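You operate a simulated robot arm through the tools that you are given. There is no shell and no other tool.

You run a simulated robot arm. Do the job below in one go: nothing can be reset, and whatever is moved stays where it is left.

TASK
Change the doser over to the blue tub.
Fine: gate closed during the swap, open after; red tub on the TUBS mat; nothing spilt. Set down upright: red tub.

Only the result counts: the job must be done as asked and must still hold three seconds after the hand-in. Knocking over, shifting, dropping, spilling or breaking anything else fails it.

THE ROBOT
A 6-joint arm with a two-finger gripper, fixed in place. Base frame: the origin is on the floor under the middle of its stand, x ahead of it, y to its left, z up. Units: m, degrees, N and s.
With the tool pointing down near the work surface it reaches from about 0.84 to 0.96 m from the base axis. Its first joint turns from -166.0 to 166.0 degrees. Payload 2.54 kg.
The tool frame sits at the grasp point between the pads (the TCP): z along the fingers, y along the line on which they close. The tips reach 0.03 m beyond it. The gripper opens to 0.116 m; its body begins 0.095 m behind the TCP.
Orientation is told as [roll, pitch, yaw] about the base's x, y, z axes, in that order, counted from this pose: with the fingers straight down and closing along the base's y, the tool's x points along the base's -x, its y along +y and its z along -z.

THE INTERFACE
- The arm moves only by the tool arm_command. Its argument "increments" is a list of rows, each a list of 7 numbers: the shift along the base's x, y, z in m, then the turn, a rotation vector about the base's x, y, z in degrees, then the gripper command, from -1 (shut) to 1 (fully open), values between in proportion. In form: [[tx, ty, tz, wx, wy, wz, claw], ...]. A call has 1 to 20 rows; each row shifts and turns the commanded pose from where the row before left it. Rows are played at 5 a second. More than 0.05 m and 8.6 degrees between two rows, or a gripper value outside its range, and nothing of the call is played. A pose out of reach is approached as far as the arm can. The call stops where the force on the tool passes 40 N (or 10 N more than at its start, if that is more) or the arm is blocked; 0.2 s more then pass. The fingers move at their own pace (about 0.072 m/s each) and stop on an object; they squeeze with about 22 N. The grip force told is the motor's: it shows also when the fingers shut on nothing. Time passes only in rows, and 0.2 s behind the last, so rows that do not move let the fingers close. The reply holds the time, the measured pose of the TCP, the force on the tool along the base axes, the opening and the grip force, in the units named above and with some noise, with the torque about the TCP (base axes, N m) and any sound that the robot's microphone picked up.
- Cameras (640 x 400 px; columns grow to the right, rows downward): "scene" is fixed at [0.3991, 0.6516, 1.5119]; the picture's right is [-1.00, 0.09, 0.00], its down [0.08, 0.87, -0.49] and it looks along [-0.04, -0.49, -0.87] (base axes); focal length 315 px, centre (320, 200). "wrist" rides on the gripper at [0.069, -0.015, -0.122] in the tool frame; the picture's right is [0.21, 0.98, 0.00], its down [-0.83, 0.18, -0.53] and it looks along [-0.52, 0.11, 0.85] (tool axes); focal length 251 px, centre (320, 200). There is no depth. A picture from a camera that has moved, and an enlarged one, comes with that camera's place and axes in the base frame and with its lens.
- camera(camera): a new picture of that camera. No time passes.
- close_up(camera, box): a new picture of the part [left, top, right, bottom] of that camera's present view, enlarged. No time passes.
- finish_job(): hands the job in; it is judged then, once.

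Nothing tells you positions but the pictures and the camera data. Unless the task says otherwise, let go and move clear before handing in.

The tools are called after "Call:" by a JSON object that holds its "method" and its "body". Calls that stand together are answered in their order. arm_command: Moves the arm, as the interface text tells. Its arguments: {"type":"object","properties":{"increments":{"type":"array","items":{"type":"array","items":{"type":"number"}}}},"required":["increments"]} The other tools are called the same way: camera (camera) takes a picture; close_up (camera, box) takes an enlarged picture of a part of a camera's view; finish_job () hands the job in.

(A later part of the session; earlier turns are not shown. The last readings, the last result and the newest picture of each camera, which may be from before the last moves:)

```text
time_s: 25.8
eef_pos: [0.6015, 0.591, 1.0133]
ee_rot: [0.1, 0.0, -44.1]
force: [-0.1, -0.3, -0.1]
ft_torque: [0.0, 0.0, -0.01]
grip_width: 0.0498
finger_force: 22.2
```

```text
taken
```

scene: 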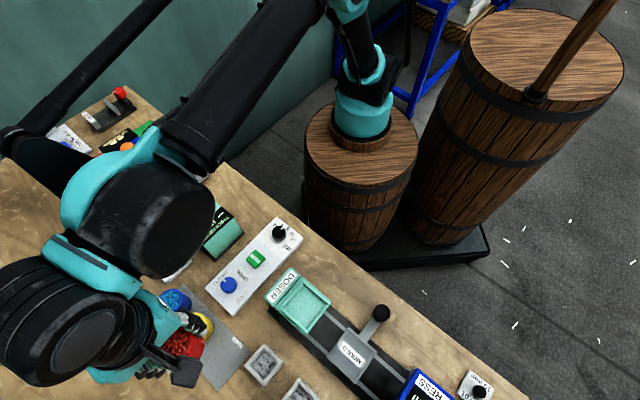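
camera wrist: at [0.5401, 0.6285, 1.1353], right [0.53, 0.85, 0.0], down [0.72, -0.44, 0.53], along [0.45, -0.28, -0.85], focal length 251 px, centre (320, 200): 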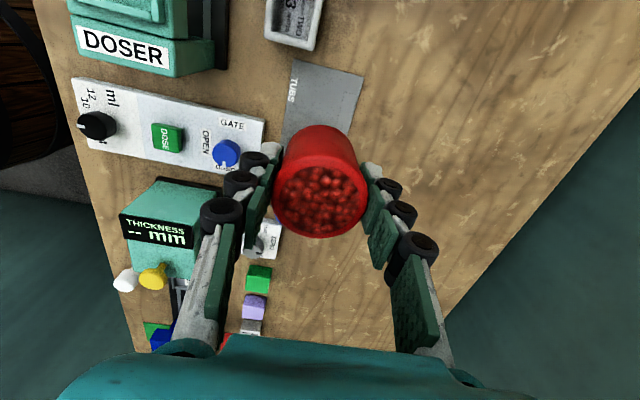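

The tub is over the mat. The tray is now free, so I'll zoom on the mat end and the empty tray.

Call:
{"method": "close_up", "body": {"camera": "scene", "box": [255, 250, 355, 350]}}

Call:
{"method": "close_up", "body": {"camera": "scene", "box": [140, 270, 260, 400]}}

Call:
{"method": "close_up", "body": {"camera": "wrist", "box": [240, 40, 400, 260]}}

```text
4.00 times, centred on (305, 300) of scene
camera zoom: at [0.3991, 0.6516, 1.5119], right [-1.0, 0.09, 0.0], down [0.08, 0.87, -0.49], along [-0.04, -0.49, -0.87], focal length 1260 px, centre (380, -200)
```

zoom: 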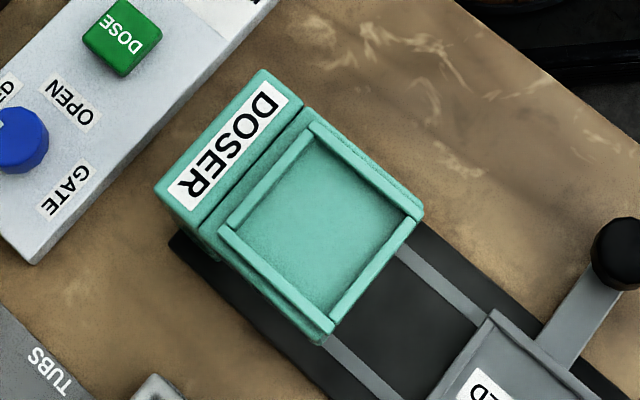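

```text
3.08 times, centred on (200, 335) of scene
camera zoom: at [0.3991, 0.6516, 1.5119], right [-1.0, 0.09, 0.0], down [0.08, 0.87, -0.49], along [-0.04, -0.49, -0.87], focal length 969 px, centre (689, -215)
```

zoom: 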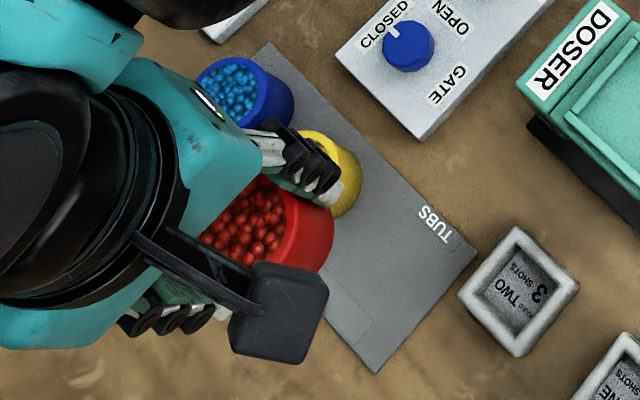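

```text
1.82 times, centred on (320, 150) of wrist
camera zoom: at [0.5401, 0.6285, 1.1353], right [0.53, 0.85, 0.0], down [0.72, -0.44, 0.53], along [0.45, -0.28, -0.85], focal length 457 px, centre (320, 291)
```

zoom: 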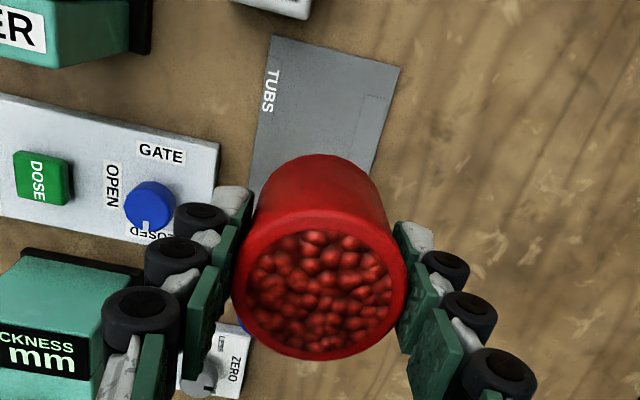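

I'll shift slightly for centring and lower to about 2 cm above the mat.

Call:
{"method": "arm_command", "body": {"increments": [[-0.0005, 0.0012, -0.01, 0, 0, 0, -1], [-0.0005, 0.0013, -0.018, 0, 0, 0, -1], [0, 0, -0.025, 0, 0, 0, -1], [0, 0, -0.03, 0, 0, 0, -1], [0, 0, -0.03, 0, 0, 0, -1], [0, 0, -0.025, 0, 0, 0, -1], [0, 0, -0.015, 0, 0, 0, -1], [0, 0, -0.01, 0, 0, 0, -1], [0, 0, -0.005, 0, 0, 0, -1], [0, 0, 0, 0, 0, 0, -1]]}}

Call:
{"method": "camera", "body": {"camera": "wrist"}}

Call:
{"method": "close_up", "body": {"camera": "scene", "box": [140, 270, 260, 400]}}

```text
time_s: 28.0
eef_pos: [0.5975, 0.5947, 0.8472]
ee_rot: [0.0, -0.1, -44.1]
force: [0.0, -0.1, -0.4]
ft_torque: [-0.01, 0.0, 0.0]
grip_width: 0.0498
finger_force: 22.0
```

```text
taken
camera wrist: at [0.5368, 0.6309, 0.9678], right [0.53, 0.85, 0.0], down [0.72, -0.44, 0.53], along [0.45, -0.28, -0.85], focal length 251 px, centre (320, 200)
```

wrist: 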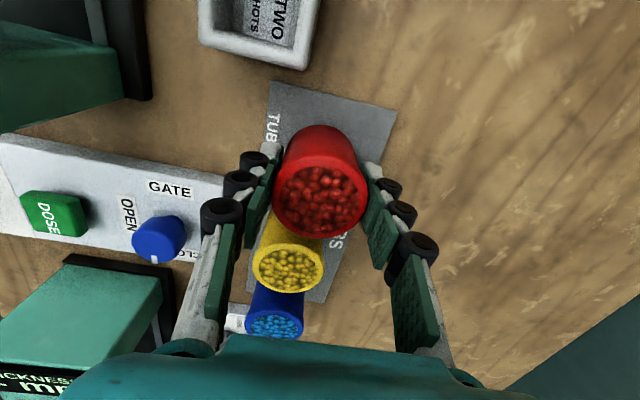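

```text
3.08 times, centred on (200, 335) of scene
camera zoom: at [0.3991, 0.6516, 1.5119], right [-1.0, 0.09, 0.0], down [0.08, 0.87, -0.49], along [-0.04, -0.49, -0.87], focal length 969 px, centre (689, -215)
```

zoom: 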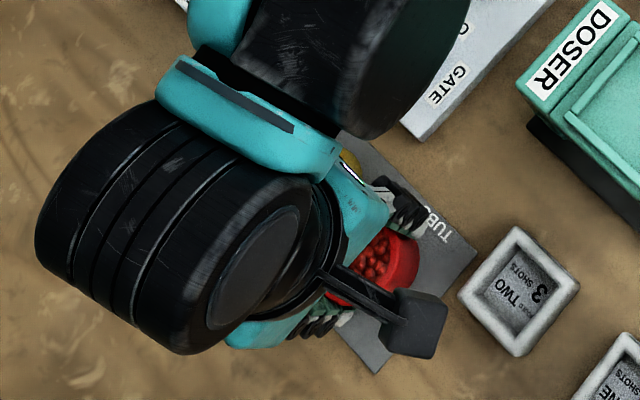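

The red tub is hovering over its place with yellow clear of the fingers. I'll lower slowly, watching the force.

Call:
{"method": "arm_command", "body": {"increments": [[0, 0, -0.004, 0, 0, 0, -1], [0, 0, -0.004, 0, 0, 0, -1], [0, 0, -0.003, 0, 0, 0, -1], [0, 0, 0, 0, 0, 0, -1]]}}

Call:
{"method": "close_up", "body": {"camera": "wrist", "box": [220, 60, 420, 260]}}

```text
time_s: 29.0
eef_pos: [0.599, 0.5944, 0.8364]
ee_rot: [0.1, 0.0, -44.1]
force: [1.3, 0.2, 0.8]
ft_torque: [-0.03, 0.02, -0.01]
grip_width: 0.0498
finger_force: 21.8
```

```text
2.00 times, centred on (320, 160) of wrist
camera zoom: at [0.5381, 0.6308, 0.9579], right [0.53, 0.85, 0.0], down [0.72, -0.44, 0.53], along [0.45, -0.28, -0.85], focal length 503 px, centre (320, 280)
```

zoom: 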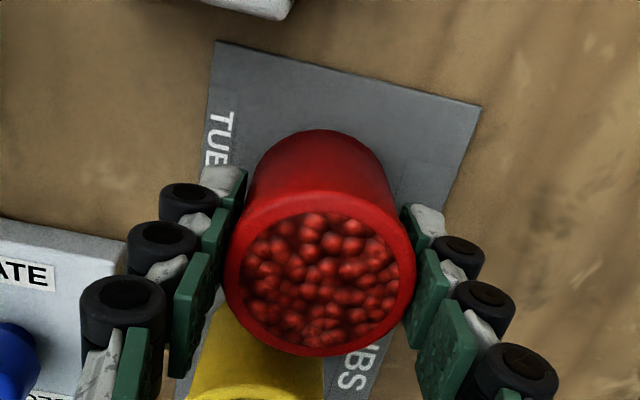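

Call:
{"method": "arm_command", "body": {"increments": [[0, 0, -0.003, 0, 0, 0, -1], [0, 0, -0.002, 0, 0, 0, -1], [0, 0, 0, 0, 0, 0, -1]]}}

```text
time_s: 29.8
eef_pos: [0.599, 0.594, 0.8313]
ee_rot: [0.1, 0.0, -44.1]
force: [3.8, 2.1, 19.0]
ft_torque: [0.09, -0.1, 0.02]
grip_width: 0.0498
finger_force: 21.6
```

Contact with the mat (19 N). I'll ease up slightly, then open the fingers gently.

Call:
{"method": "arm_command", "body": {"increments": [[0, 0, 0.0007, 0, 0, 0, -1], [0, 0, 0, 0, 0, 0, -1]]}}

```text
time_s: 30.4
eef_pos: [0.5984, 0.594, 0.8308]
ee_rot: [-0.1, 0.0, -44.1]
force: [0.6, 4.9, 8.2]
ft_torque: [0.14, -0.07, 0.03]
grip_width: 0.0496
finger_force: 22.3
```

Call:
{"method": "arm_command", "body": {"increments": [[0, 0, 0, 0, 0, 0, -0.1], [0, 0, 0, 0, 0, 0, 0.0], [0, 0, 0, 0, 0, 0, 0.2], [0, 0, 0, 0, 0, 0, 0.35], [0, 0, 0, 0, 0, 0, 0.35]]}}

Call:
{"method": "camera", "body": {"camera": "wrist"}}

```text
time_s: 31.6
eef_pos: [0.5994, 0.5943, 0.8308]
ee_rot: [0.0, 0.0, -44.0]
force: [0.0, 0.0, -0.7]
ft_torque: [-0.01, -0.05, -0.04]
grip_width: 0.0781
finger_force: 0.0
```

```text
taken
camera wrist: at [0.5384, 0.6307, 0.9526], right [0.53, 0.85, 0.0], down [0.72, -0.44, 0.53], along [0.45, -0.28, -0.85], focal length 251 px, centre (320, 200)
```

wrist: 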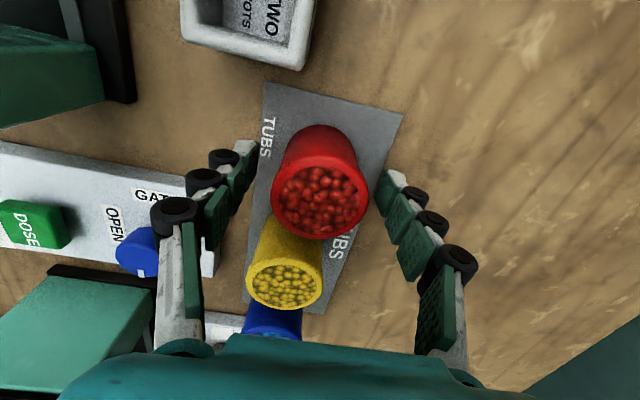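

The red tub stands released on the mat. I'll rise straight up and then go over the blue tub to measure it.

Call:
{"method": "arm_command", "body": {"increments": [[0, 0, 0.01, 0, 0, 0, 0.35], [0, 0, 0.02, 0, 0, 0, 0.35], [0, 0, 0.035, 0, 0, 0, 0.35], [0, 0, 0.045, 0, 0, 0, 0.5], [0, 0, 0.045, 0, 0, 0, 0.5], [0.02, -0.022, 0.015, 0, 0, 0, 0.5], [0.025, -0.027, 0, 0, 0, 0, 0.5], [0.026, -0.028, 0, 0, 0, 0, 0.5], [0.026, -0.029, 0, 0, 0, 0, 0.5], [0, 0, 0, 0, 0, 0, 0.5]]}}

Call:
{"method": "camera", "body": {"camera": "wrist"}}

Call:
{"method": "camera", "body": {"camera": "scene"}}

```text
time_s: 33.8
eef_pos: [0.6987, 0.4879, 1.0027]
ee_rot: [0.0, 0.0, -44.1]
force: [-0.6, -0.5, -0.5]
ft_torque: [-0.03, -0.01, 0.0]
grip_width: 0.0871
finger_force: 0.0
```

```text
taken
camera wrist: at [0.6374, 0.5237, 1.1238], right [0.53, 0.85, 0.0], down [0.72, -0.44, 0.53], along [0.45, -0.28, -0.85], focal length 251 px, centre (320, 200)
```

wrist: 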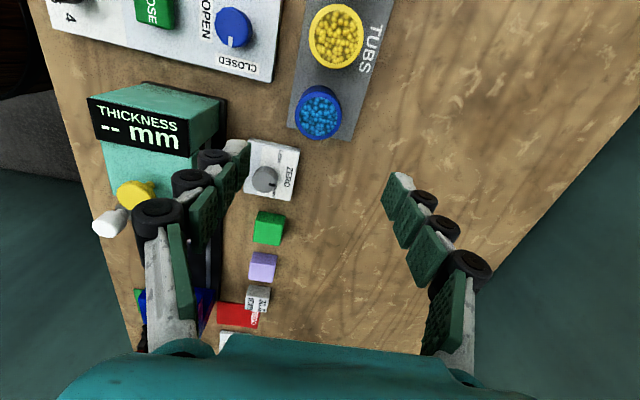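

```text
taken
```

scene: 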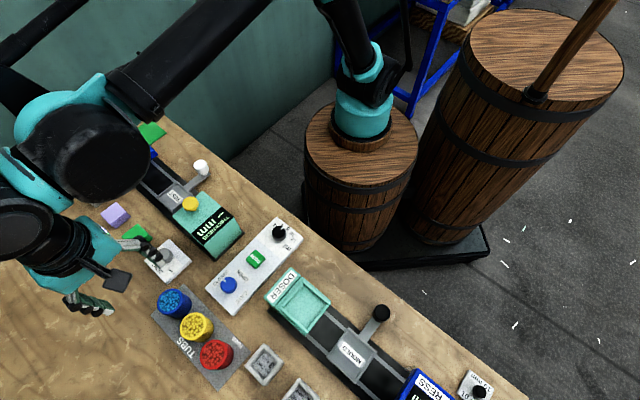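

Call:
{"method": "close_up", "body": {"camera": "wrist", "box": [280, 70, 360, 150]}}

Call:
{"method": "close_up", "body": {"camera": "scene", "box": [140, 270, 260, 400]}}

Call:
{"method": "close_up", "body": {"camera": "scene", "box": [150, 280, 200, 325]}}

```text
5.00 times, centred on (320, 110) of wrist
camera zoom: at [0.6374, 0.5237, 1.1238], right [0.53, 0.85, 0.0], down [0.72, -0.44, 0.53], along [0.45, -0.28, -0.85], focal length 1257 px, centre (320, 650)
```

zoom: 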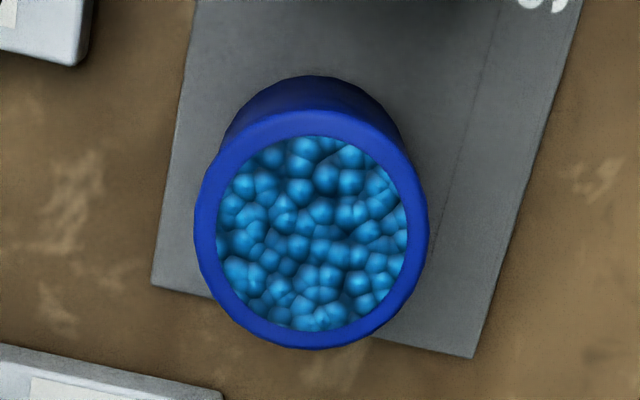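

```text
3.08 times, centred on (200, 335) of scene
camera zoom: at [0.3991, 0.6516, 1.5119], right [-1.0, 0.09, 0.0], down [0.08, 0.87, -0.49], along [-0.04, -0.49, -0.87], focal length 969 px, centre (689, -215)
```

zoom: 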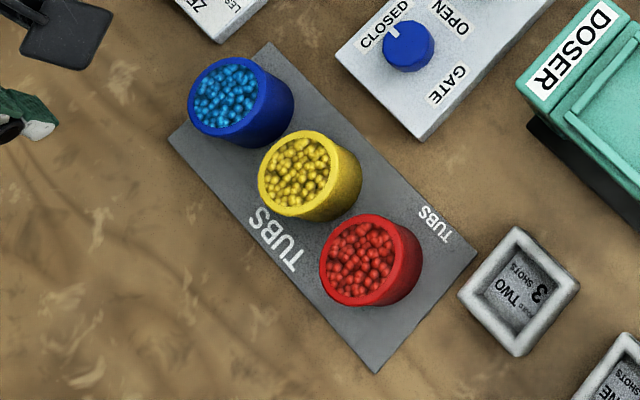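

```text
8.89 times, centred on (175, 302) of scene
camera zoom: at [0.3991, 0.6516, 1.5119], right [-1.0, 0.09, 0.0], down [0.08, 0.87, -0.49], along [-0.04, -0.49, -0.87], focal length 2800 px, centre (1609, -711)
```

zoom: 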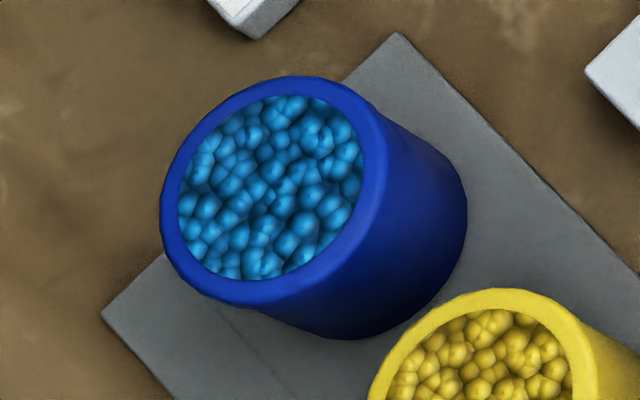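

The red tub sits well on the mat in a neat row. The blue rim is at about (0.694, 0.486, 0.84), so I'll correct by (−3.5, −1) mm and descend to just above it.

Call:
{"method": "arm_command", "body": {"increments": [[-0.0035, -0.001, -0.03, 0, 0, 0, 0.5], [0, 0, -0.04, 0, 0, 0, 0.5], [0, 0, -0.03, 0, 0, 0, 0.5], [0, 0, -0.015, 0, 0, 0, 0.5], [0, 0, 0, 0, 0, 0, 0.5]]}}

Call:
{"method": "close_up", "body": {"camera": "wrist", "box": [200, 70, 440, 240]}}

```text
time_s: 35.0
eef_pos: [0.6942, 0.4855, 0.8873]
ee_rot: [-0.1, 0.0, -44.1]
force: [-0.5, -0.3, 0.8]
ft_torque: [0.03, 0.01, 0.0]
grip_width: 0.087
finger_force: 0.1
```

```text
2.35 times, centred on (320, 155) of wrist
camera zoom: at [0.6335, 0.5226, 1.008], right [0.53, 0.85, 0.0], down [0.72, -0.44, 0.53], along [0.45, -0.28, -0.85], focal length 592 px, centre (320, 306)
```

zoom: 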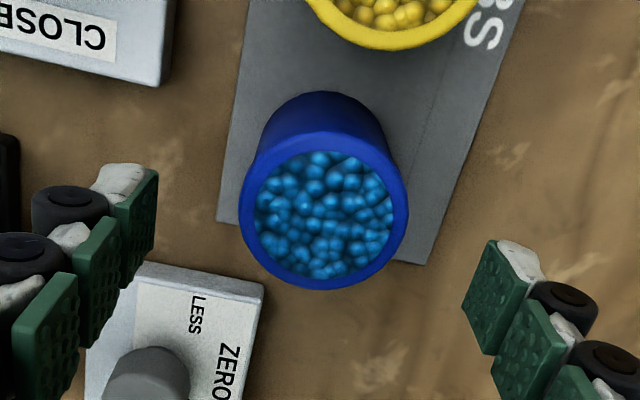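

The blue tub is centred. I'll descend to the same grip height relative to the rim as for red (TCP ≈ 0.832) and close.

Call:
{"method": "arm_command", "body": {"increments": [[0, 0.0004, -0.02, 0, 0, 0, 0.5], [0, 0, -0.018, 0, 0, 0, 0.5], [0, 0, -0.01, 0, 0, 0, 0.5], [0, 0, -0.006, 0, 0, 0, 0.5], [0, 0, 0, 0, 0, 0, 0.5]]}}

Call:
{"method": "camera", "body": {"camera": "wrist"}}

```text
time_s: 36.2
eef_pos: [0.6932, 0.4859, 0.8318]
ee_rot: [0.0, 0.0, -44.0]
force: [-0.2, -0.1, 0.2]
ft_torque: [-0.02, -0.02, 0.0]
grip_width: 0.087
finger_force: 0.0
```

```text
taken
camera wrist: at [0.6319, 0.5237, 0.9529], right [0.53, 0.85, 0.0], down [0.72, -0.44, 0.53], along [0.45, -0.28, -0.85], focal length 251 px, centre (320, 200)
```

wrist: 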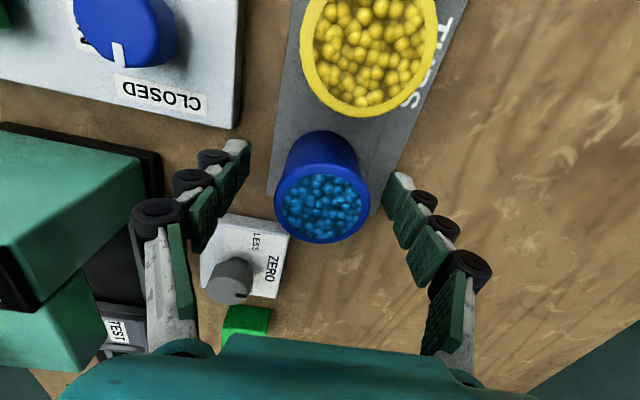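

Call:
{"method": "arm_command", "body": {"increments": [[0, 0, 0, 0, 0, 0, 0.2], [0, 0, 0, 0, 0, 0, 0.0], [0, 0, 0, 0, 0, 0, -0.2], [0, 0, 0, 0, 0, 0, -1], [0, 0, 0, 0, 0, 0, -1], [0, 0, 0, 0, 0, 0, -1]]}}

Call:
{"method": "close_up", "body": {"camera": "wrist", "box": [200, 90, 440, 260]}}

```text
time_s: 37.6
eef_pos: [0.6913, 0.4869, 0.8323]
ee_rot: [0.1, 0.0, -44.2]
force: [1.4, 1.9, 5.2]
ft_torque: [0.02, -0.07, 0.06]
grip_width: 0.0497
finger_force: 21.9
```

```text
2.35 times, centred on (320, 175) of wrist
camera zoom: at [0.6319, 0.5237, 0.9532], right [0.53, 0.85, 0.0], down [0.72, -0.44, 0.53], along [0.45, -0.28, -0.85], focal length 592 px, centre (320, 259)
```

zoom: 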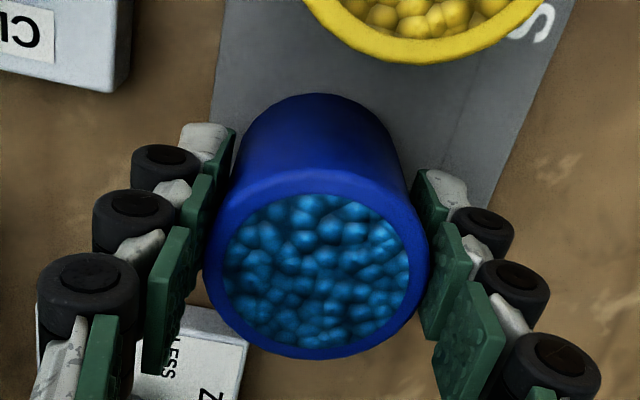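

The blue tub is gripped. I'll lift slowly straight up.

Call:
{"method": "arm_command", "body": {"increments": [[0, 0, 0.004, 0, 0, 0, -1], [0, 0, 0.008, 0, 0, 0, -1], [0, 0, 0.015, 0, 0, 0, -1], [0, 0, 0.02, 0, 0, 0, -1], [0, 0, 0.025, 0, 0, 0, -1], [0, 0, 0.03, 0, 0, 0, -1], [0, 0, 0.03, 0, 0, 0, -1], [0, 0, 0.03, 0, 0, 0, -1], [0, 0, 0.02, 0, 0, 0, -1], [0, 0, 0.01, 0, 0, 0, -1], [0, 0, 0.005, 0, 0, 0, -1], [0, 0, 0, 0, 0, 0, -1]]}}

Call:
{"method": "camera", "body": {"camera": "wrist"}}

Call:
{"method": "camera", "body": {"camera": "scene"}}

```text
time_s: 40.2
eef_pos: [0.6925, 0.4878, 1.0285]
ee_rot: [0.1, 0.0, -44.0]
force: [0.5, 0.4, -0.2]
ft_torque: [0.0, 0.01, 0.01]
grip_width: 0.0495
finger_force: 21.8
```

```text
taken
camera wrist: at [0.6319, 0.525, 1.1507], right [0.53, 0.85, 0.0], down [0.72, -0.44, 0.53], along [0.45, -0.28, -0.85], focal length 251 px, centre (320, 200)
```

wrist: 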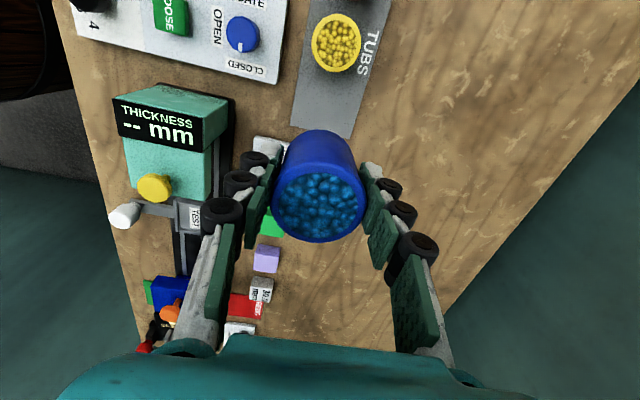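

```text
taken
```

scene: 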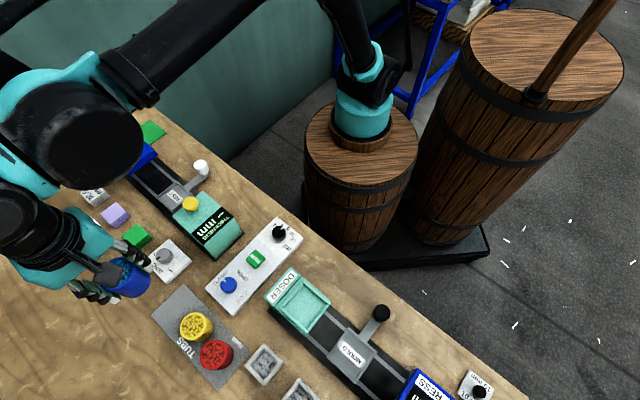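

The blue tub is up and held straight. Before travelling I'll take a tight look at the empty tray to set its exact centre.

Call:
{"method": "close_up", "body": {"camera": "scene", "box": [262, 262, 337, 337]}}

Call:
{"method": "close_up", "body": {"camera": "wrist", "box": [260, 120, 380, 250]}}

```text
5.33 times, centred on (300, 300) of scene
camera zoom: at [0.3991, 0.6516, 1.5119], right [-1.0, 0.09, 0.0], down [0.08, 0.87, -0.49], along [-0.04, -0.49, -0.87], focal length 1680 px, centre (429, -331)
```

zoom: 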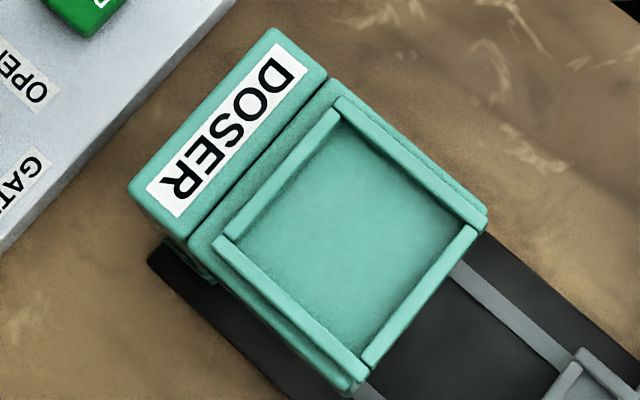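

```text
3.08 times, centred on (320, 185) of wrist
camera zoom: at [0.6319, 0.525, 1.1507], right [0.53, 0.85, 0.0], down [0.72, -0.44, 0.53], along [0.45, -0.28, -0.85], focal length 774 px, centre (320, 246)
```

zoom: 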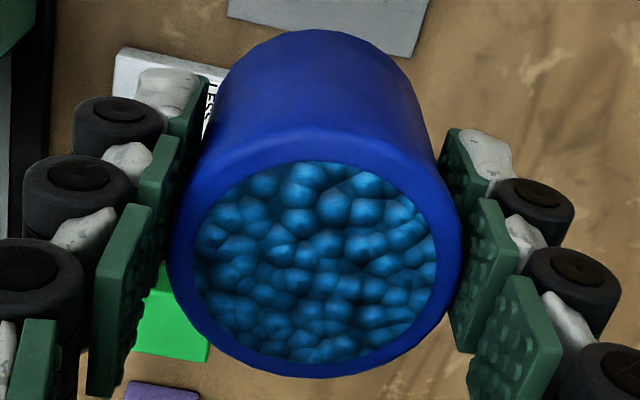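

The tray's inner square is about 57–60 mm against a 50 mm tub, centred near (0.415, 0.531). I'll carry the blue tub slowly to above it.

Call:
{"method": "arm_command", "body": {"increments": [[-0.006, 0.001, 0, 0, 0, 0, -1], [-0.012, 0.0019, 0, 0, 0, 0, -1], [-0.018, 0.0029, 0, 0, 0, 0, -1], [-0.02, 0.0032, 0, 0, 0, 0, -1], [-0.02, 0.0032, 0, 0, 0, 0, -1], [-0.02, 0.0032, 0, 0, 0, 0, -1], [-0.02, 0.0032, 0, 0, 0, 0, -1], [-0.02, 0.0032, 0, 0, 0, 0, -1], [-0.02, 0.0032, 0, 0, 0, 0, -1], [-0.02, 0.0032, 0, 0, 0, 0, -1], [-0.02, 0.0032, 0, 0, 0, 0, -1], [-0.02, 0.0032, 0, 0, 0, 0, -1], [-0.02, 0.0032, 0, 0, 0, 0, -1], [-0.02, 0.0032, 0, 0, 0, 0, -1], [-0.012, 0.0019, 0, 0, 0, 0, -1], [-0.007, 0.0011, 0, 0, 0, 0, -1], [-0.0036, 0.0005, 0, 0, 0, 0, -1], [0, 0, 0, 0, 0, 0, -1]]}}

Call:
{"method": "camera", "body": {"camera": "wrist"}}

Call:
{"method": "camera", "body": {"camera": "scene"}}

```text
time_s: 44.0
eef_pos: [0.4136, 0.5324, 1.029]
ee_rot: [0.0, 0.0, -44.1]
force: [0.3, -0.4, -0.7]
ft_torque: [-0.03, -0.02, 0.0]
grip_width: 0.0497
finger_force: 22.0
```

```text
taken
camera wrist: at [0.3533, 0.5695, 1.1509], right [0.53, 0.85, 0.0], down [0.72, -0.44, 0.53], along [0.45, -0.28, -0.85], focal length 251 px, centre (320, 200)
```

wrist: 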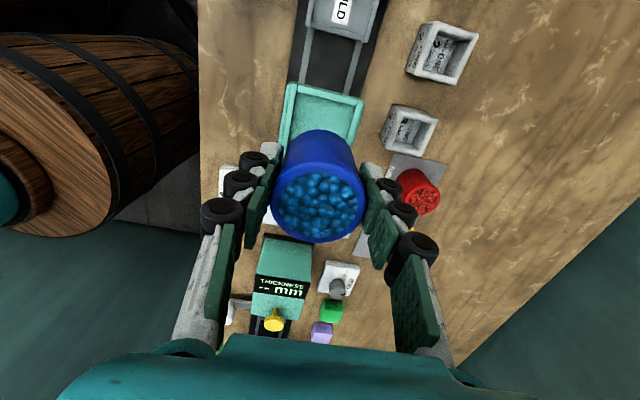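

```text
taken
```

scene: 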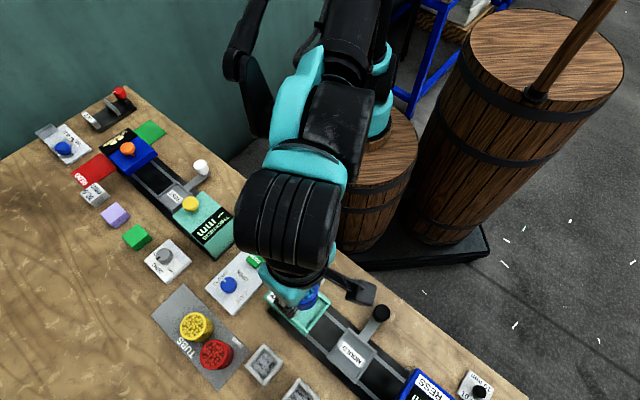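

The tub is on target over the tray. I'll lower to about 1.5 cm above the tray walls and check the fit.

Call:
{"method": "arm_command", "body": {"increments": [[0, 0, -0.006, 0, 0, 0, -1], [0, 0, -0.012, 0, 0, 0, -1], [0, 0, -0.015, 0, 0, 0, -1], [0, 0, -0.015, 0, 0, 0, -1], [0, 0, -0.01, 0, 0, 0, -1], [0, 0, -0.005, 0, 0, 0, -1], [0, 0, 0, 0, 0, 0, -1]]}}

Call:
{"method": "close_up", "body": {"camera": "wrist", "box": [220, 60, 420, 260]}}

Call:
{"method": "close_up", "body": {"camera": "scene", "box": [255, 262, 345, 337]}}

```text
time_s: 45.6
eef_pos: [0.4142, 0.532, 0.9667]
ee_rot: [-0.1, -0.1, -44.2]
force: [0.0, 0.2, 0.0]
ft_torque: [-0.01, 0.02, 0.02]
grip_width: 0.0495
finger_force: 21.9
```

```text
2.00 times, centred on (320, 160) of wrist
camera zoom: at [0.3534, 0.5692, 1.0872], right [0.53, 0.85, 0.0], down [0.72, -0.44, 0.53], along [0.45, -0.28, -0.85], focal length 503 px, centre (320, 280)
```

zoom: 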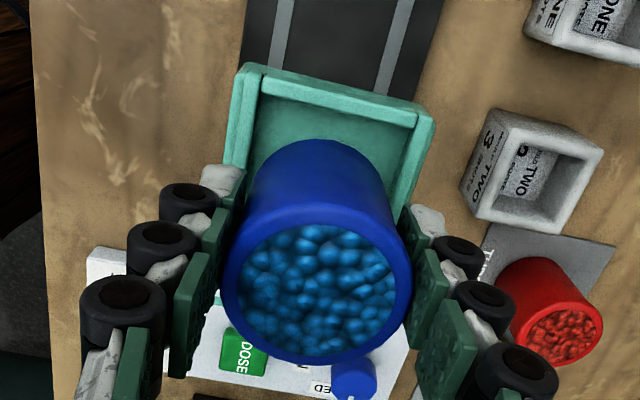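

```text
5.33 times, centred on (300, 300) of scene
camera zoom: at [0.3991, 0.6516, 1.5119], right [-1.0, 0.09, 0.0], down [0.08, 0.87, -0.49], along [-0.04, -0.49, -0.87], focal length 1680 px, centre (427, -331)
```

zoom: 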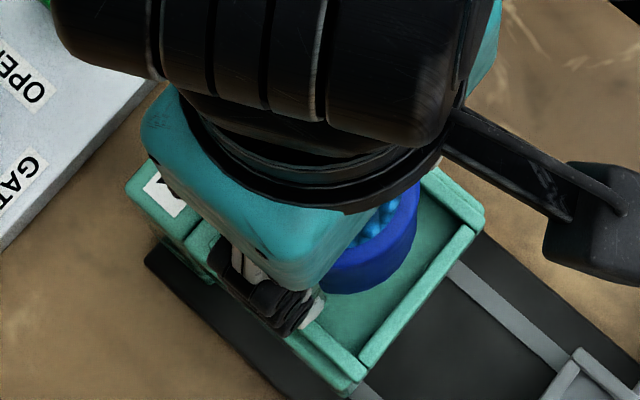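

Computed tub centre (0.4146, 0.5307) versus tray centre (0.4153, 0.5306), so the fit is good. I'll lower slowly into the tray.

Call:
{"method": "arm_command", "body": {"increments": [[0.0004, 0, -0.006, 0, 0, 0, -1], [0, 0, -0.006, 0, 0, 0, -1], [0, 0, -0.005, 0, 0, 0, -1], [0, 0, -0.003, 0, 0, 0, -1], [0, 0, 0, 0, 0, 0, -1]]}}

Call:
{"method": "close_up", "body": {"camera": "wrist", "box": [220, 60, 420, 260]}}

```text
time_s: 46.8
eef_pos: [0.415, 0.5327, 0.9442]
ee_rot: [0.0, 0.0, -44.1]
force: [-0.4, -0.1, -0.3]
ft_torque: [-0.04, -0.03, 0.02]
grip_width: 0.0498
finger_force: 21.4
```

```text
2.00 times, centred on (320, 160) of wrist
camera zoom: at [0.3539, 0.5696, 1.0667], right [0.53, 0.85, 0.0], down [0.72, -0.44, 0.53], along [0.45, -0.28, -0.85], focal length 503 px, centre (320, 280)
```

zoom: 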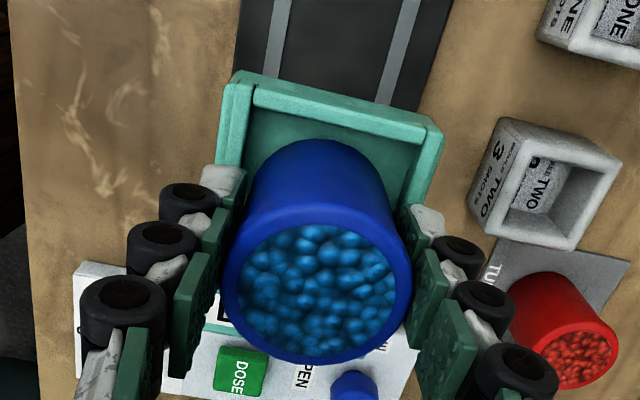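

Call:
{"method": "arm_command", "body": {"increments": [[0, 0, -0.002, 0, 0, 0, -1], [0, 0, -0.001, 0, 0, 0, -1], [0, 0, 0, 0, 0, 0, -1]]}}

```text
time_s: 47.6
eef_pos: [0.4143, 0.5319, 0.9429]
ee_rot: [-0.1, 0.0, -44.1]
force: [1.2, -0.1, -1.2]
ft_torque: [0.02, -0.02, 0.02]
grip_width: 0.0498
finger_force: 21.9
```

Call:
{"method": "arm_command", "body": {"increments": [[0, 0, -0.001, 0, 0, 0, -1], [0, 0, -0.001, 0, 0, 0, -1], [0, 0, 0, 0, 0, 0, -1]]}}

```text
time_s: 48.4
eef_pos: [0.4126, 0.5313, 0.9404]
ee_rot: [0.0, 0.0, -44.1]
force: [-0.9, 0.9, -0.3]
ft_torque: [0.0, -0.02, 0.0]
grip_width: 0.0495
finger_force: 21.5
```

Call:
{"method": "arm_command", "body": {"increments": [[0, 0, -0.001, 0, 0, 0, -1], [0, 0, 0, 0, 0, 0, -1]]}}

Call:
{"method": "close_up", "body": {"camera": "wrist", "box": [220, 60, 420, 260]}}

```text
time_s: 49.0
eef_pos: [0.4143, 0.5314, 0.941]
ee_rot: [-0.1, -0.1, -44.1]
force: [-1.5, -3.0, 19.1]
ft_torque: [-0.17, -0.03, -0.05]
grip_width: 0.0497
finger_force: 22.1
```

```text
2.00 times, centred on (320, 160) of wrist
camera zoom: at [0.3534, 0.5688, 1.0619], right [0.53, 0.85, 0.0], down [0.72, -0.44, 0.53], along [0.45, -0.28, -0.85], focal length 503 px, centre (320, 280)
```

zoom: 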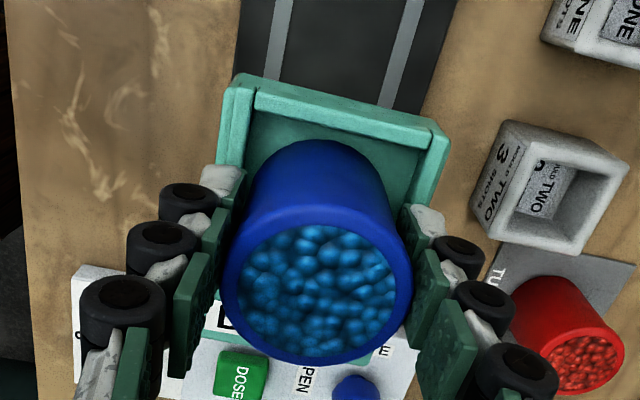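

The tub has seated at the same height as red did (TCP ≈ 0.940). I'll ease up slightly and release.

Call:
{"method": "arm_command", "body": {"increments": [[0, 0, 0.0006, 0, 0, 0, -1], [0, 0, 0, 0, 0, 0, -0.1], [0, 0, 0, 0, 0, 0, 0.0], [0, 0, 0, 0, 0, 0, 0.2], [0, 0, 0, 0, 0, 0, 0.5], [0, 0, 0, 0, 0, 0, 0.5]]}}

Call:
{"method": "close_up", "body": {"camera": "wrist", "box": [220, 60, 420, 260]}}

```text
time_s: 50.4
eef_pos: [0.4136, 0.5309, 0.9402]
ee_rot: [0.0, -0.1, -44.0]
force: [0.3, -1.0, -0.1]
ft_torque: [0.01, -0.02, -0.05]
grip_width: 0.0871
finger_force: 0.0
```

```text
2.00 times, centred on (320, 160) of wrist
camera zoom: at [0.3536, 0.5693, 1.0615], right [0.53, 0.85, 0.0], down [0.72, -0.44, 0.53], along [0.45, -0.28, -0.85], focal length 503 px, centre (320, 280)
```

zoom: 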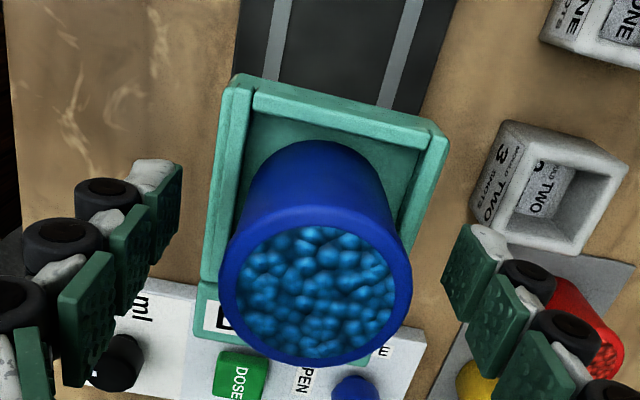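

The blue tub stands in the doser. I'll rise straight up, then travel to above the gate knob, turning the tool to yaw +1°.

Call:
{"method": "arm_command", "body": {"increments": [[0, 0, 0.01, 0, 0, 0, 0.5], [0, 0, 0.02, 0, 0, 0, 0.5], [0, 0, 0.03, 0, 0, 0, 0.5], [0, 0, 0.03, 0, 0, 0, 0.5], [0, 0, 0.02, 0, 0, 0, 0.5], [0.02, -0.009, 0, 0, 0, 7.5, 0.15], [0.03, -0.0133, 0, 0, 0, 7.5, 0.15], [0.03, -0.0133, 0, 0, 0, 7.5, 0.15], [0.03, -0.0133, 0, 0, 0, 7.5, 0.15], [0.03, -0.0133, 0, 0, 0, 7.5, 0.15], [0.029, -0.0128, 0, 0, 0, 7.5, 0.15], [0, 0, -0.03, 0, 0, 0, 0.15], [0, 0, -0.03, 0, 0, 0, 0.15], [0, 0, -0.02, 0, 0, 0, 0.15], [0, 0, 0, 0, 0, 0, 0.15]]}}

Call:
{"method": "camera", "body": {"camera": "wrist"}}

Call:
{"method": "camera", "body": {"camera": "scene"}}

```text
time_s: 53.6
eef_pos: [0.5836, 0.4572, 0.972]
ee_rot: [0.0, 0.0, 0.9]
force: [0.3, -0.8, -0.4]
ft_torque: [-0.02, 0.01, -0.01]
grip_width: 0.0667
finger_force: 0.1
```

```text
taken
camera wrist: at [0.5134, 0.4409, 1.0926], right [-0.23, 0.97, 0.0], down [0.82, 0.19, 0.53], along [0.52, 0.12, -0.85], focal length 251 px, centre (320, 200)
```

wrist: 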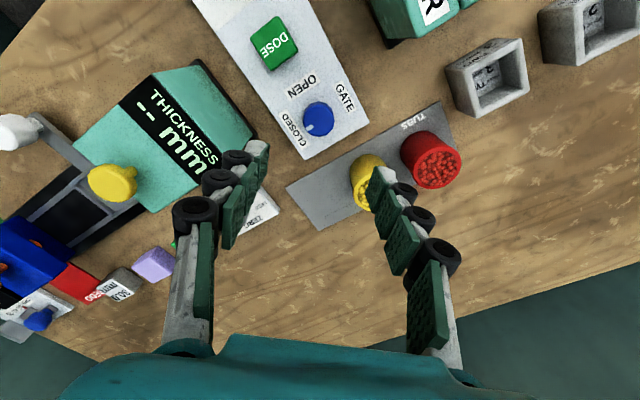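

```text
taken
```

scene: 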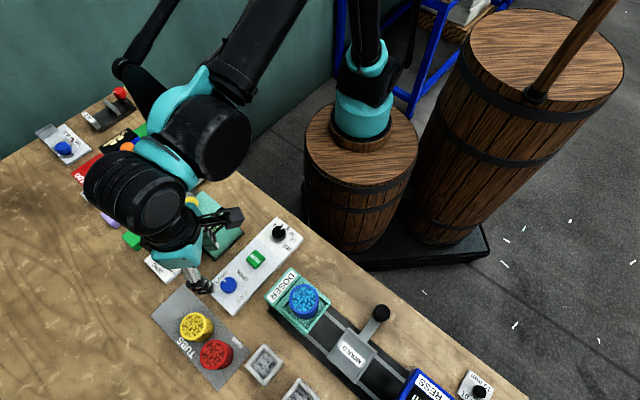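

The blue tub is seated in the doser tray. I'll check it and the knob closely.

Call:
{"method": "close_up", "body": {"camera": "scene", "box": [255, 262, 345, 337]}}

Call:
{"method": "close_up", "body": {"camera": "wrist", "box": [270, 80, 370, 160]}}

```text
5.33 times, centred on (300, 300) of scene
camera zoom: at [0.3991, 0.6516, 1.5119], right [-1.0, 0.09, 0.0], down [0.08, 0.87, -0.49], along [-0.04, -0.49, -0.87], focal length 1680 px, centre (427, -331)
```

zoom: 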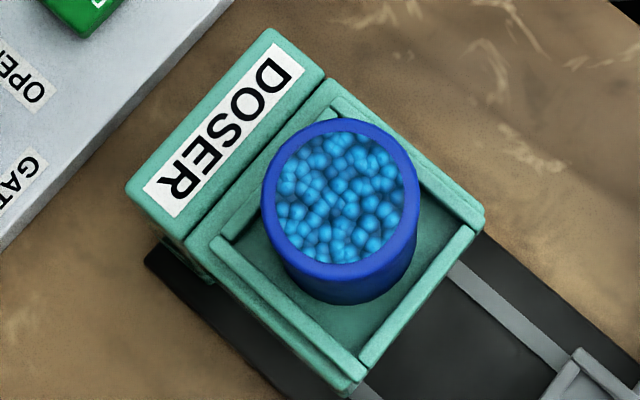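

```text
5.00 times, centred on (320, 120) of wrist
camera zoom: at [0.5134, 0.4409, 1.0926], right [-0.23, 0.97, 0.0], down [0.82, 0.19, 0.53], along [0.52, 0.12, -0.85], focal length 1257 px, centre (320, 600)
```

zoom: 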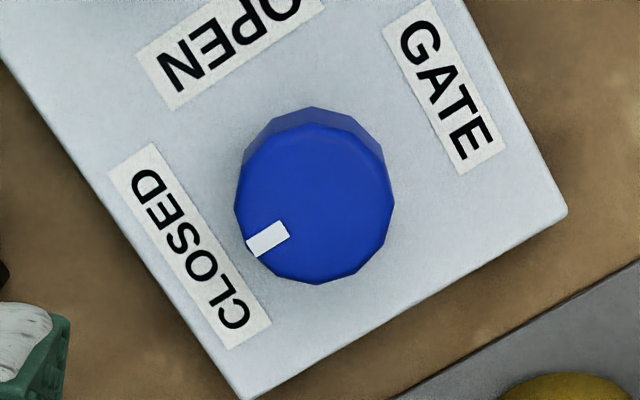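

The blue tub is seated just as the red one was and nothing has spilt. I'll descend onto the knob.

Call:
{"method": "arm_command", "body": {"increments": [[0.0004, -0.0013, -0.03, 0, 0, 0, 0.15], [0, 0, -0.03, 0, 0, 0, 0.15], [0, 0, -0.03, 0, 0, 0, 0.15], [0, 0, -0.02, 0, 0, 0, 0.15], [0, 0, -0.012, 0, 0, 0, 0.15], [0, 0, -0.006, 0, 0, 0, 0.15], [0, 0, -0.003, 0, 0, 0, 0.15], [0, 0, 0, 0, 0, 0, 0.15]]}}

Call:
{"method": "close_up", "body": {"camera": "wrist", "box": [220, 110, 420, 235]}}

```text
time_s: 55.4
eef_pos: [0.5847, 0.4548, 0.8385]
ee_rot: [0.1, -0.1, 0.9]
force: [0.0, -0.4, 0.1]
ft_torque: [-0.06, 0.0, -0.04]
grip_width: 0.0667
finger_force: 0.1
```

```text
3.20 times, centred on (320, 172) of wrist
camera zoom: at [0.5144, 0.439, 0.9604], right [-0.23, 0.97, 0.0], down [0.82, 0.19, 0.53], along [0.52, 0.12, -0.85], focal length 805 px, centre (320, 288)
```

zoom: 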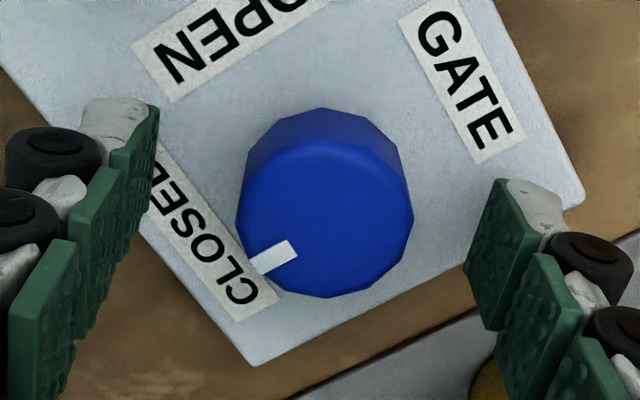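

Call:
{"method": "arm_command", "body": {"increments": [[-0.0003, 0.0007, 0, 0, 0, 0, 0.0], [0, 0, 0, 0, 0, 0, -0.3], [0, 0, 0, 0, 0, 0, -1], [0, 0, 0, 0, 0, 0, -1], [0, 0, 0, 0, 0, 0, -1]]}}

```text
time_s: 56.6
eef_pos: [0.5837, 0.4554, 0.8399]
ee_rot: [0.0, 0.0, 1.0]
force: [-0.7, -9.1, -0.6]
ft_torque: [-0.37, 0.08, -0.08]
grip_width: 0.032
finger_force: 45.4
```

The knob is gripped with little side load. I'll turn it clockwise toward OPEN in steps.

Call:
{"method": "arm_command", "body": {"increments": [[0, -0.0002, 0, 0, 0, -5, -1], [0, 0, 0, 0, 0, -5, -1], [0, 0, 0, 0, 0, -5, -1], [0, 0, 0, 0, 0, -5, -1]]}}

Call:
{"method": "close_up", "body": {"camera": "wrist", "box": [220, 110, 420, 235]}}

```text
time_s: 57.6
eef_pos: [0.5833, 0.4556, 0.8402]
ee_rot: [-0.1, 0.0, -19.1]
force: [4.9, -4.3, 17.5]
ft_torque: [-0.09, -0.18, 0.02]
grip_width: 0.0322
finger_force: 44.8
```

```text
3.20 times, centred on (320, 172) of wrist
camera zoom: at [0.5125, 0.4643, 0.9612], right [0.12, 0.99, 0.0], down [0.84, -0.1, 0.53], along [0.53, -0.06, -0.85], focal length 805 px, centre (320, 288)
```

zoom: 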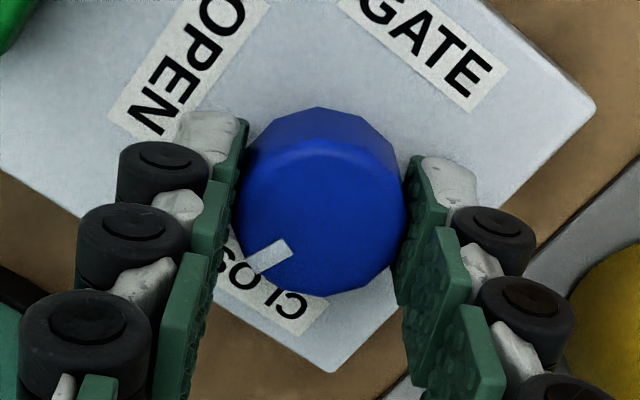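

Call:
{"method": "arm_command", "body": {"increments": [[0, 0, 0.0004, 0, 0, -5, -1], [0, 0, 0, 0, 0, -5, -1], [0, 0, 0, 0, 0, -5, -1], [0, 0, 0, 0, 0, -5, -1]]}}

```text
time_s: 58.6
eef_pos: [0.5839, 0.4555, 0.8401]
ee_rot: [0.0, 0.0, -39.2]
force: [9.1, -6.7, -1.2]
ft_torque: [-0.13, -0.24, 0.01]
grip_width: 0.0323
finger_force: 44.6
```

The turn is going smoothly at yaw −39°. I'll carry on.

Call:
{"method": "arm_command", "body": {"increments": [[0, 0, 0, 0, 0, -5, -1], [0, 0, 0, 0, 0, -5, -1], [0, 0, 0, 0, 0, -5, -1], [0, 0, 0, 0, 0, -5, -1]]}}

```text
time_s: 59.6
eef_pos: [0.5837, 0.4546, 0.8392]
ee_rot: [0.0, 0.0, -59.2]
force: [17.7, -3.4, -9.4]
ft_torque: [-0.08, -0.52, 0.01]
grip_width: 0.032
finger_force: 44.6
```

Call:
{"method": "arm_command", "body": {"increments": [[0.0004, 0, 0, 0, 0, -5, -1], [0, 0, 0, 0, 0, -5, -1], [0, 0, 0, 0, 0, -5, -1], [0, 0, 0, 0, 0, -5, -1]]}}

Call:
{"method": "close_up", "body": {"camera": "wrist", "box": [220, 110, 420, 235]}}

```text
time_s: 60.6
eef_pos: [0.5832, 0.4549, 0.8406]
ee_rot: [0.0, 0.0, -79.3]
force: [5.2, -1.1, -7.5]
ft_torque: [-0.17, 0.11, 0.03]
grip_width: 0.0321
finger_force: 44.4
```

```text
3.20 times, centred on (320, 172) of wrist
camera zoom: at [0.5549, 0.5208, 0.9613], right [0.92, 0.39, 0.0], down [0.33, -0.78, 0.53], along [0.21, -0.49, -0.85], focal length 805 px, centre (320, 288)
```

zoom: 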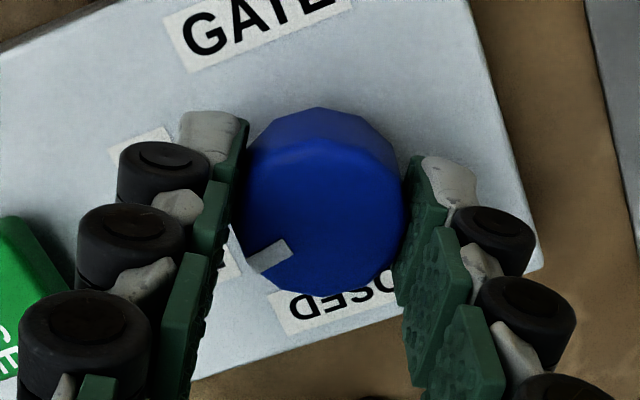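

About 10° remains to the OPEN stop.

Call:
{"method": "arm_command", "body": {"increments": [[0, 0, 0, 0, 0, -5, -1], [0, 0, 0, 0, 0, -3, -1], [0, 0, 0, 0, 0, -2, -1], [0, 0, 0, 0, 0, 0, -1]]}}

```text
time_s: 61.6
eef_pos: [0.583, 0.456, 0.8407]
ee_rot: [0.0, 0.0, -89.1]
force: [-1.6, 0.2, -6.9]
ft_torque: [0.58, 0.02, 0.02]
grip_width: 0.0321
finger_force: 45.0
```

I'll nudge a little further to feel for the stop.

Call:
{"method": "arm_command", "body": {"increments": [[0, 0, 0, 0, 0, -1, -1], [0, 0, 0, 0, 0, -0.8, -1], [0, 0, 0, 0, 0, 0, -1]]}}

Call:
{"method": "close_up", "body": {"camera": "wrist", "box": [220, 110, 420, 235]}}

```text
time_s: 62.4
eef_pos: [0.5855, 0.4567, 0.8393]
ee_rot: [-0.1, 0.0, -90.9]
force: [1.1, -0.5, -3.1]
ft_torque: [-0.31, -0.01, 0.67]
grip_width: 0.032
finger_force: 45.0
```

```text
3.20 times, centred on (320, 172) of wrist
camera zoom: at [0.5686, 0.5252, 0.9613], right [0.98, 0.2, 0.0], down [0.17, -0.83, 0.53], along [0.11, -0.52, -0.85], focal length 805 px, centre (320, 288)
```

zoom: 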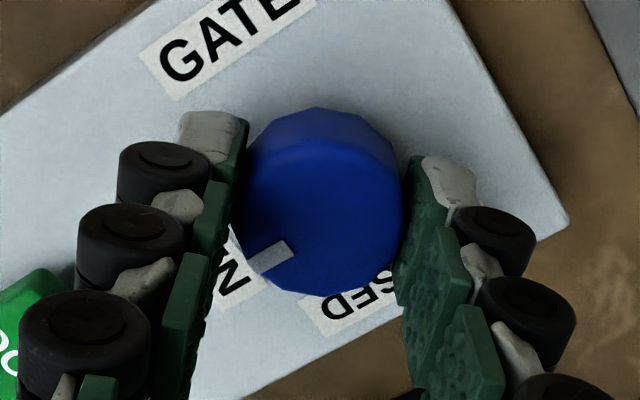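

The torque confirms the OPEN stop. I'll relax the twist, release and rise.

Call:
{"method": "arm_command", "body": {"increments": [[0, 0, 0, 0, 0, 0.5, -1], [0, 0, 0, 0, 0, 0, -0.3], [0, 0, 0, 0, 0, 0, 0.15], [0, 0, 0, 0, 0, 0, 0.15], [0, 0, 0.01, 0, 0, 0, 0.15], [0, 0, 0.03, 0, 0, 0, 0.15], [0, 0, 0.05, 0, 0, 0, 0.15], [0, 0, 0.05, 0, 0, 0, 0.15], [0, 0, 0.05, 0, 0, 0, 0.15], [-0.02, -0.02, 0.05, 0, 0, 7.5, 0.15], [-0.03, -0.03, 0.02, 0, 0, 7.5, 0.15], [-0.03, -0.03, 0, 0, 0, 7.5, 0.15], [-0.03, -0.03, 0, 0, 0, 7.5, 0.15], [-0.03, -0.03, 0, 0, 0, 7.5, 0.15], [0, 0, 0, 0, 0, 0, 0.15]]}}

Call:
{"method": "camera", "body": {"camera": "scene"}}

Call:
{"method": "camera", "body": {"camera": "wrist"}}

Call:
{"method": "close_up", "body": {"camera": "scene", "box": [205, 260, 265, 310]}}

Call:
{"method": "close_up", "body": {"camera": "scene", "box": [140, 240, 350, 400]}}

```text
refused: row 10 steps farther than a row can; nothing moved
```

```text
taken
```

scene: 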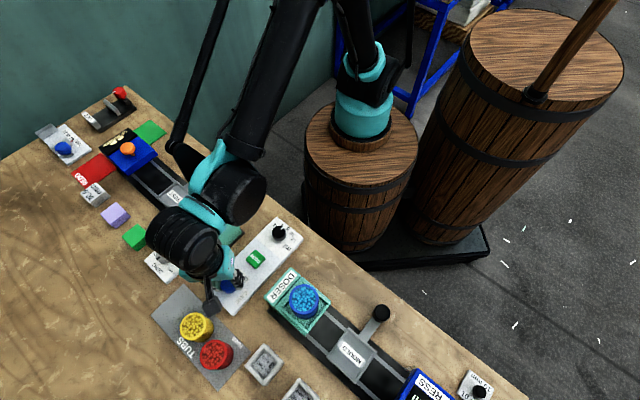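

```text
taken
camera wrist: at [0.5686, 0.5252, 0.9613], right [0.98, 0.2, 0.0], down [0.17, -0.83, 0.53], along [0.11, -0.52, -0.85], focal length 251 px, centre (320, 200)
```

wrist: 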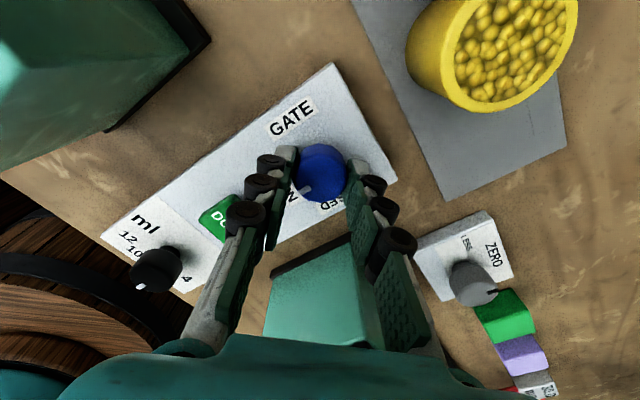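

```text
8.00 times, centred on (235, 285) of scene
camera zoom: at [0.3991, 0.6516, 1.5119], right [-1.0, 0.09, 0.0], down [0.08, 0.87, -0.49], along [-0.04, -0.49, -0.87], focal length 2520 px, centre (1000, -480)
```

zoom: 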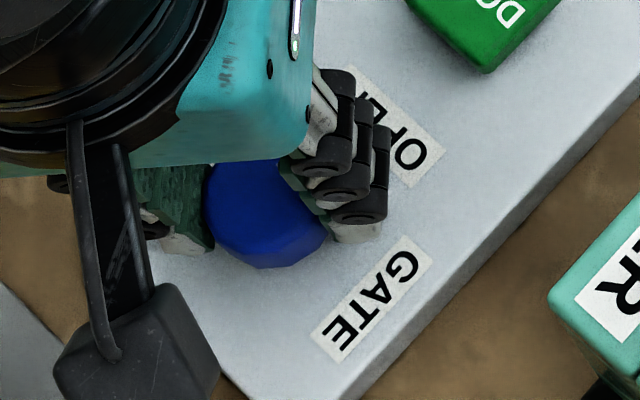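

```text
2.50 times, centred on (245, 320) of scene
camera zoom: at [0.3991, 0.6516, 1.5119], right [-1.0, 0.09, 0.0], down [0.08, 0.87, -0.49], along [-0.04, -0.49, -0.87], focal length 787 px, centre (508, -100)
```

zoom: 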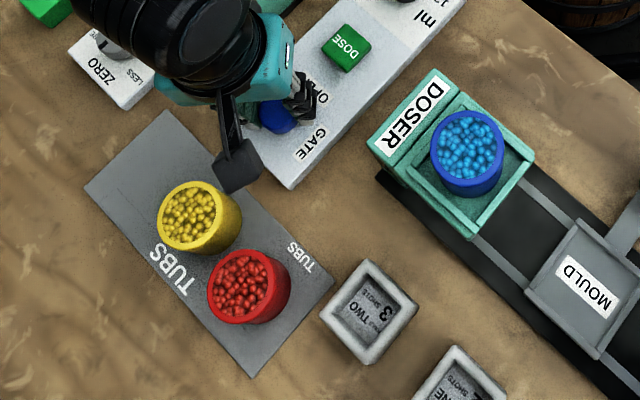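

That call was refused because one row was too long, and nothing moved. I'll reissue the release and rise with shorter rows.

Call:
{"method": "arm_command", "body": {"increments": [[0, 0, 0, 0, 0, 0.5, -1], [0, 0, 0, 0, 0, 0, -0.3], [0, 0, 0, 0, 0, 0, 0.15], [0, 0, 0, 0, 0, 0, 0.15], [0, 0, 0, 0, 0, 0, 0.15]]}}

Call:
{"method": "close_up", "body": {"camera": "wrist", "box": [220, 110, 420, 235]}}

```text
time_s: 63.6
eef_pos: [0.5834, 0.4545, 0.84]
ee_rot: [0.0, 0.1, -90.4]
force: [1.5, 0.0, 0.8]
ft_torque: [0.01, 0.04, 0.03]
grip_width: 0.0669
finger_force: 0.0
```

```text
3.20 times, centred on (320, 172) of wrist
camera zoom: at [0.5681, 0.5243, 0.9614], right [0.98, 0.21, 0.0], down [0.18, -0.83, 0.53], along [0.11, -0.52, -0.85], focal length 805 px, centre (320, 288)
```

zoom: 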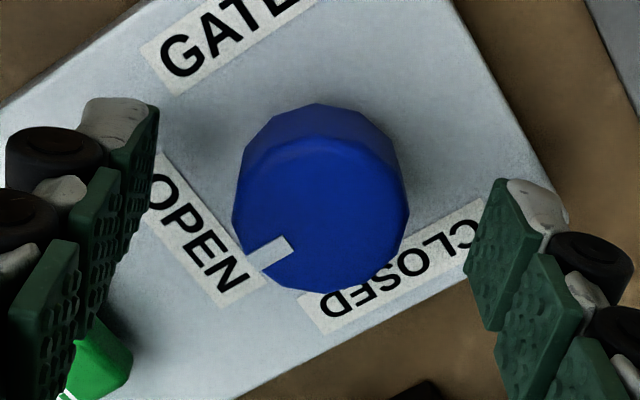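

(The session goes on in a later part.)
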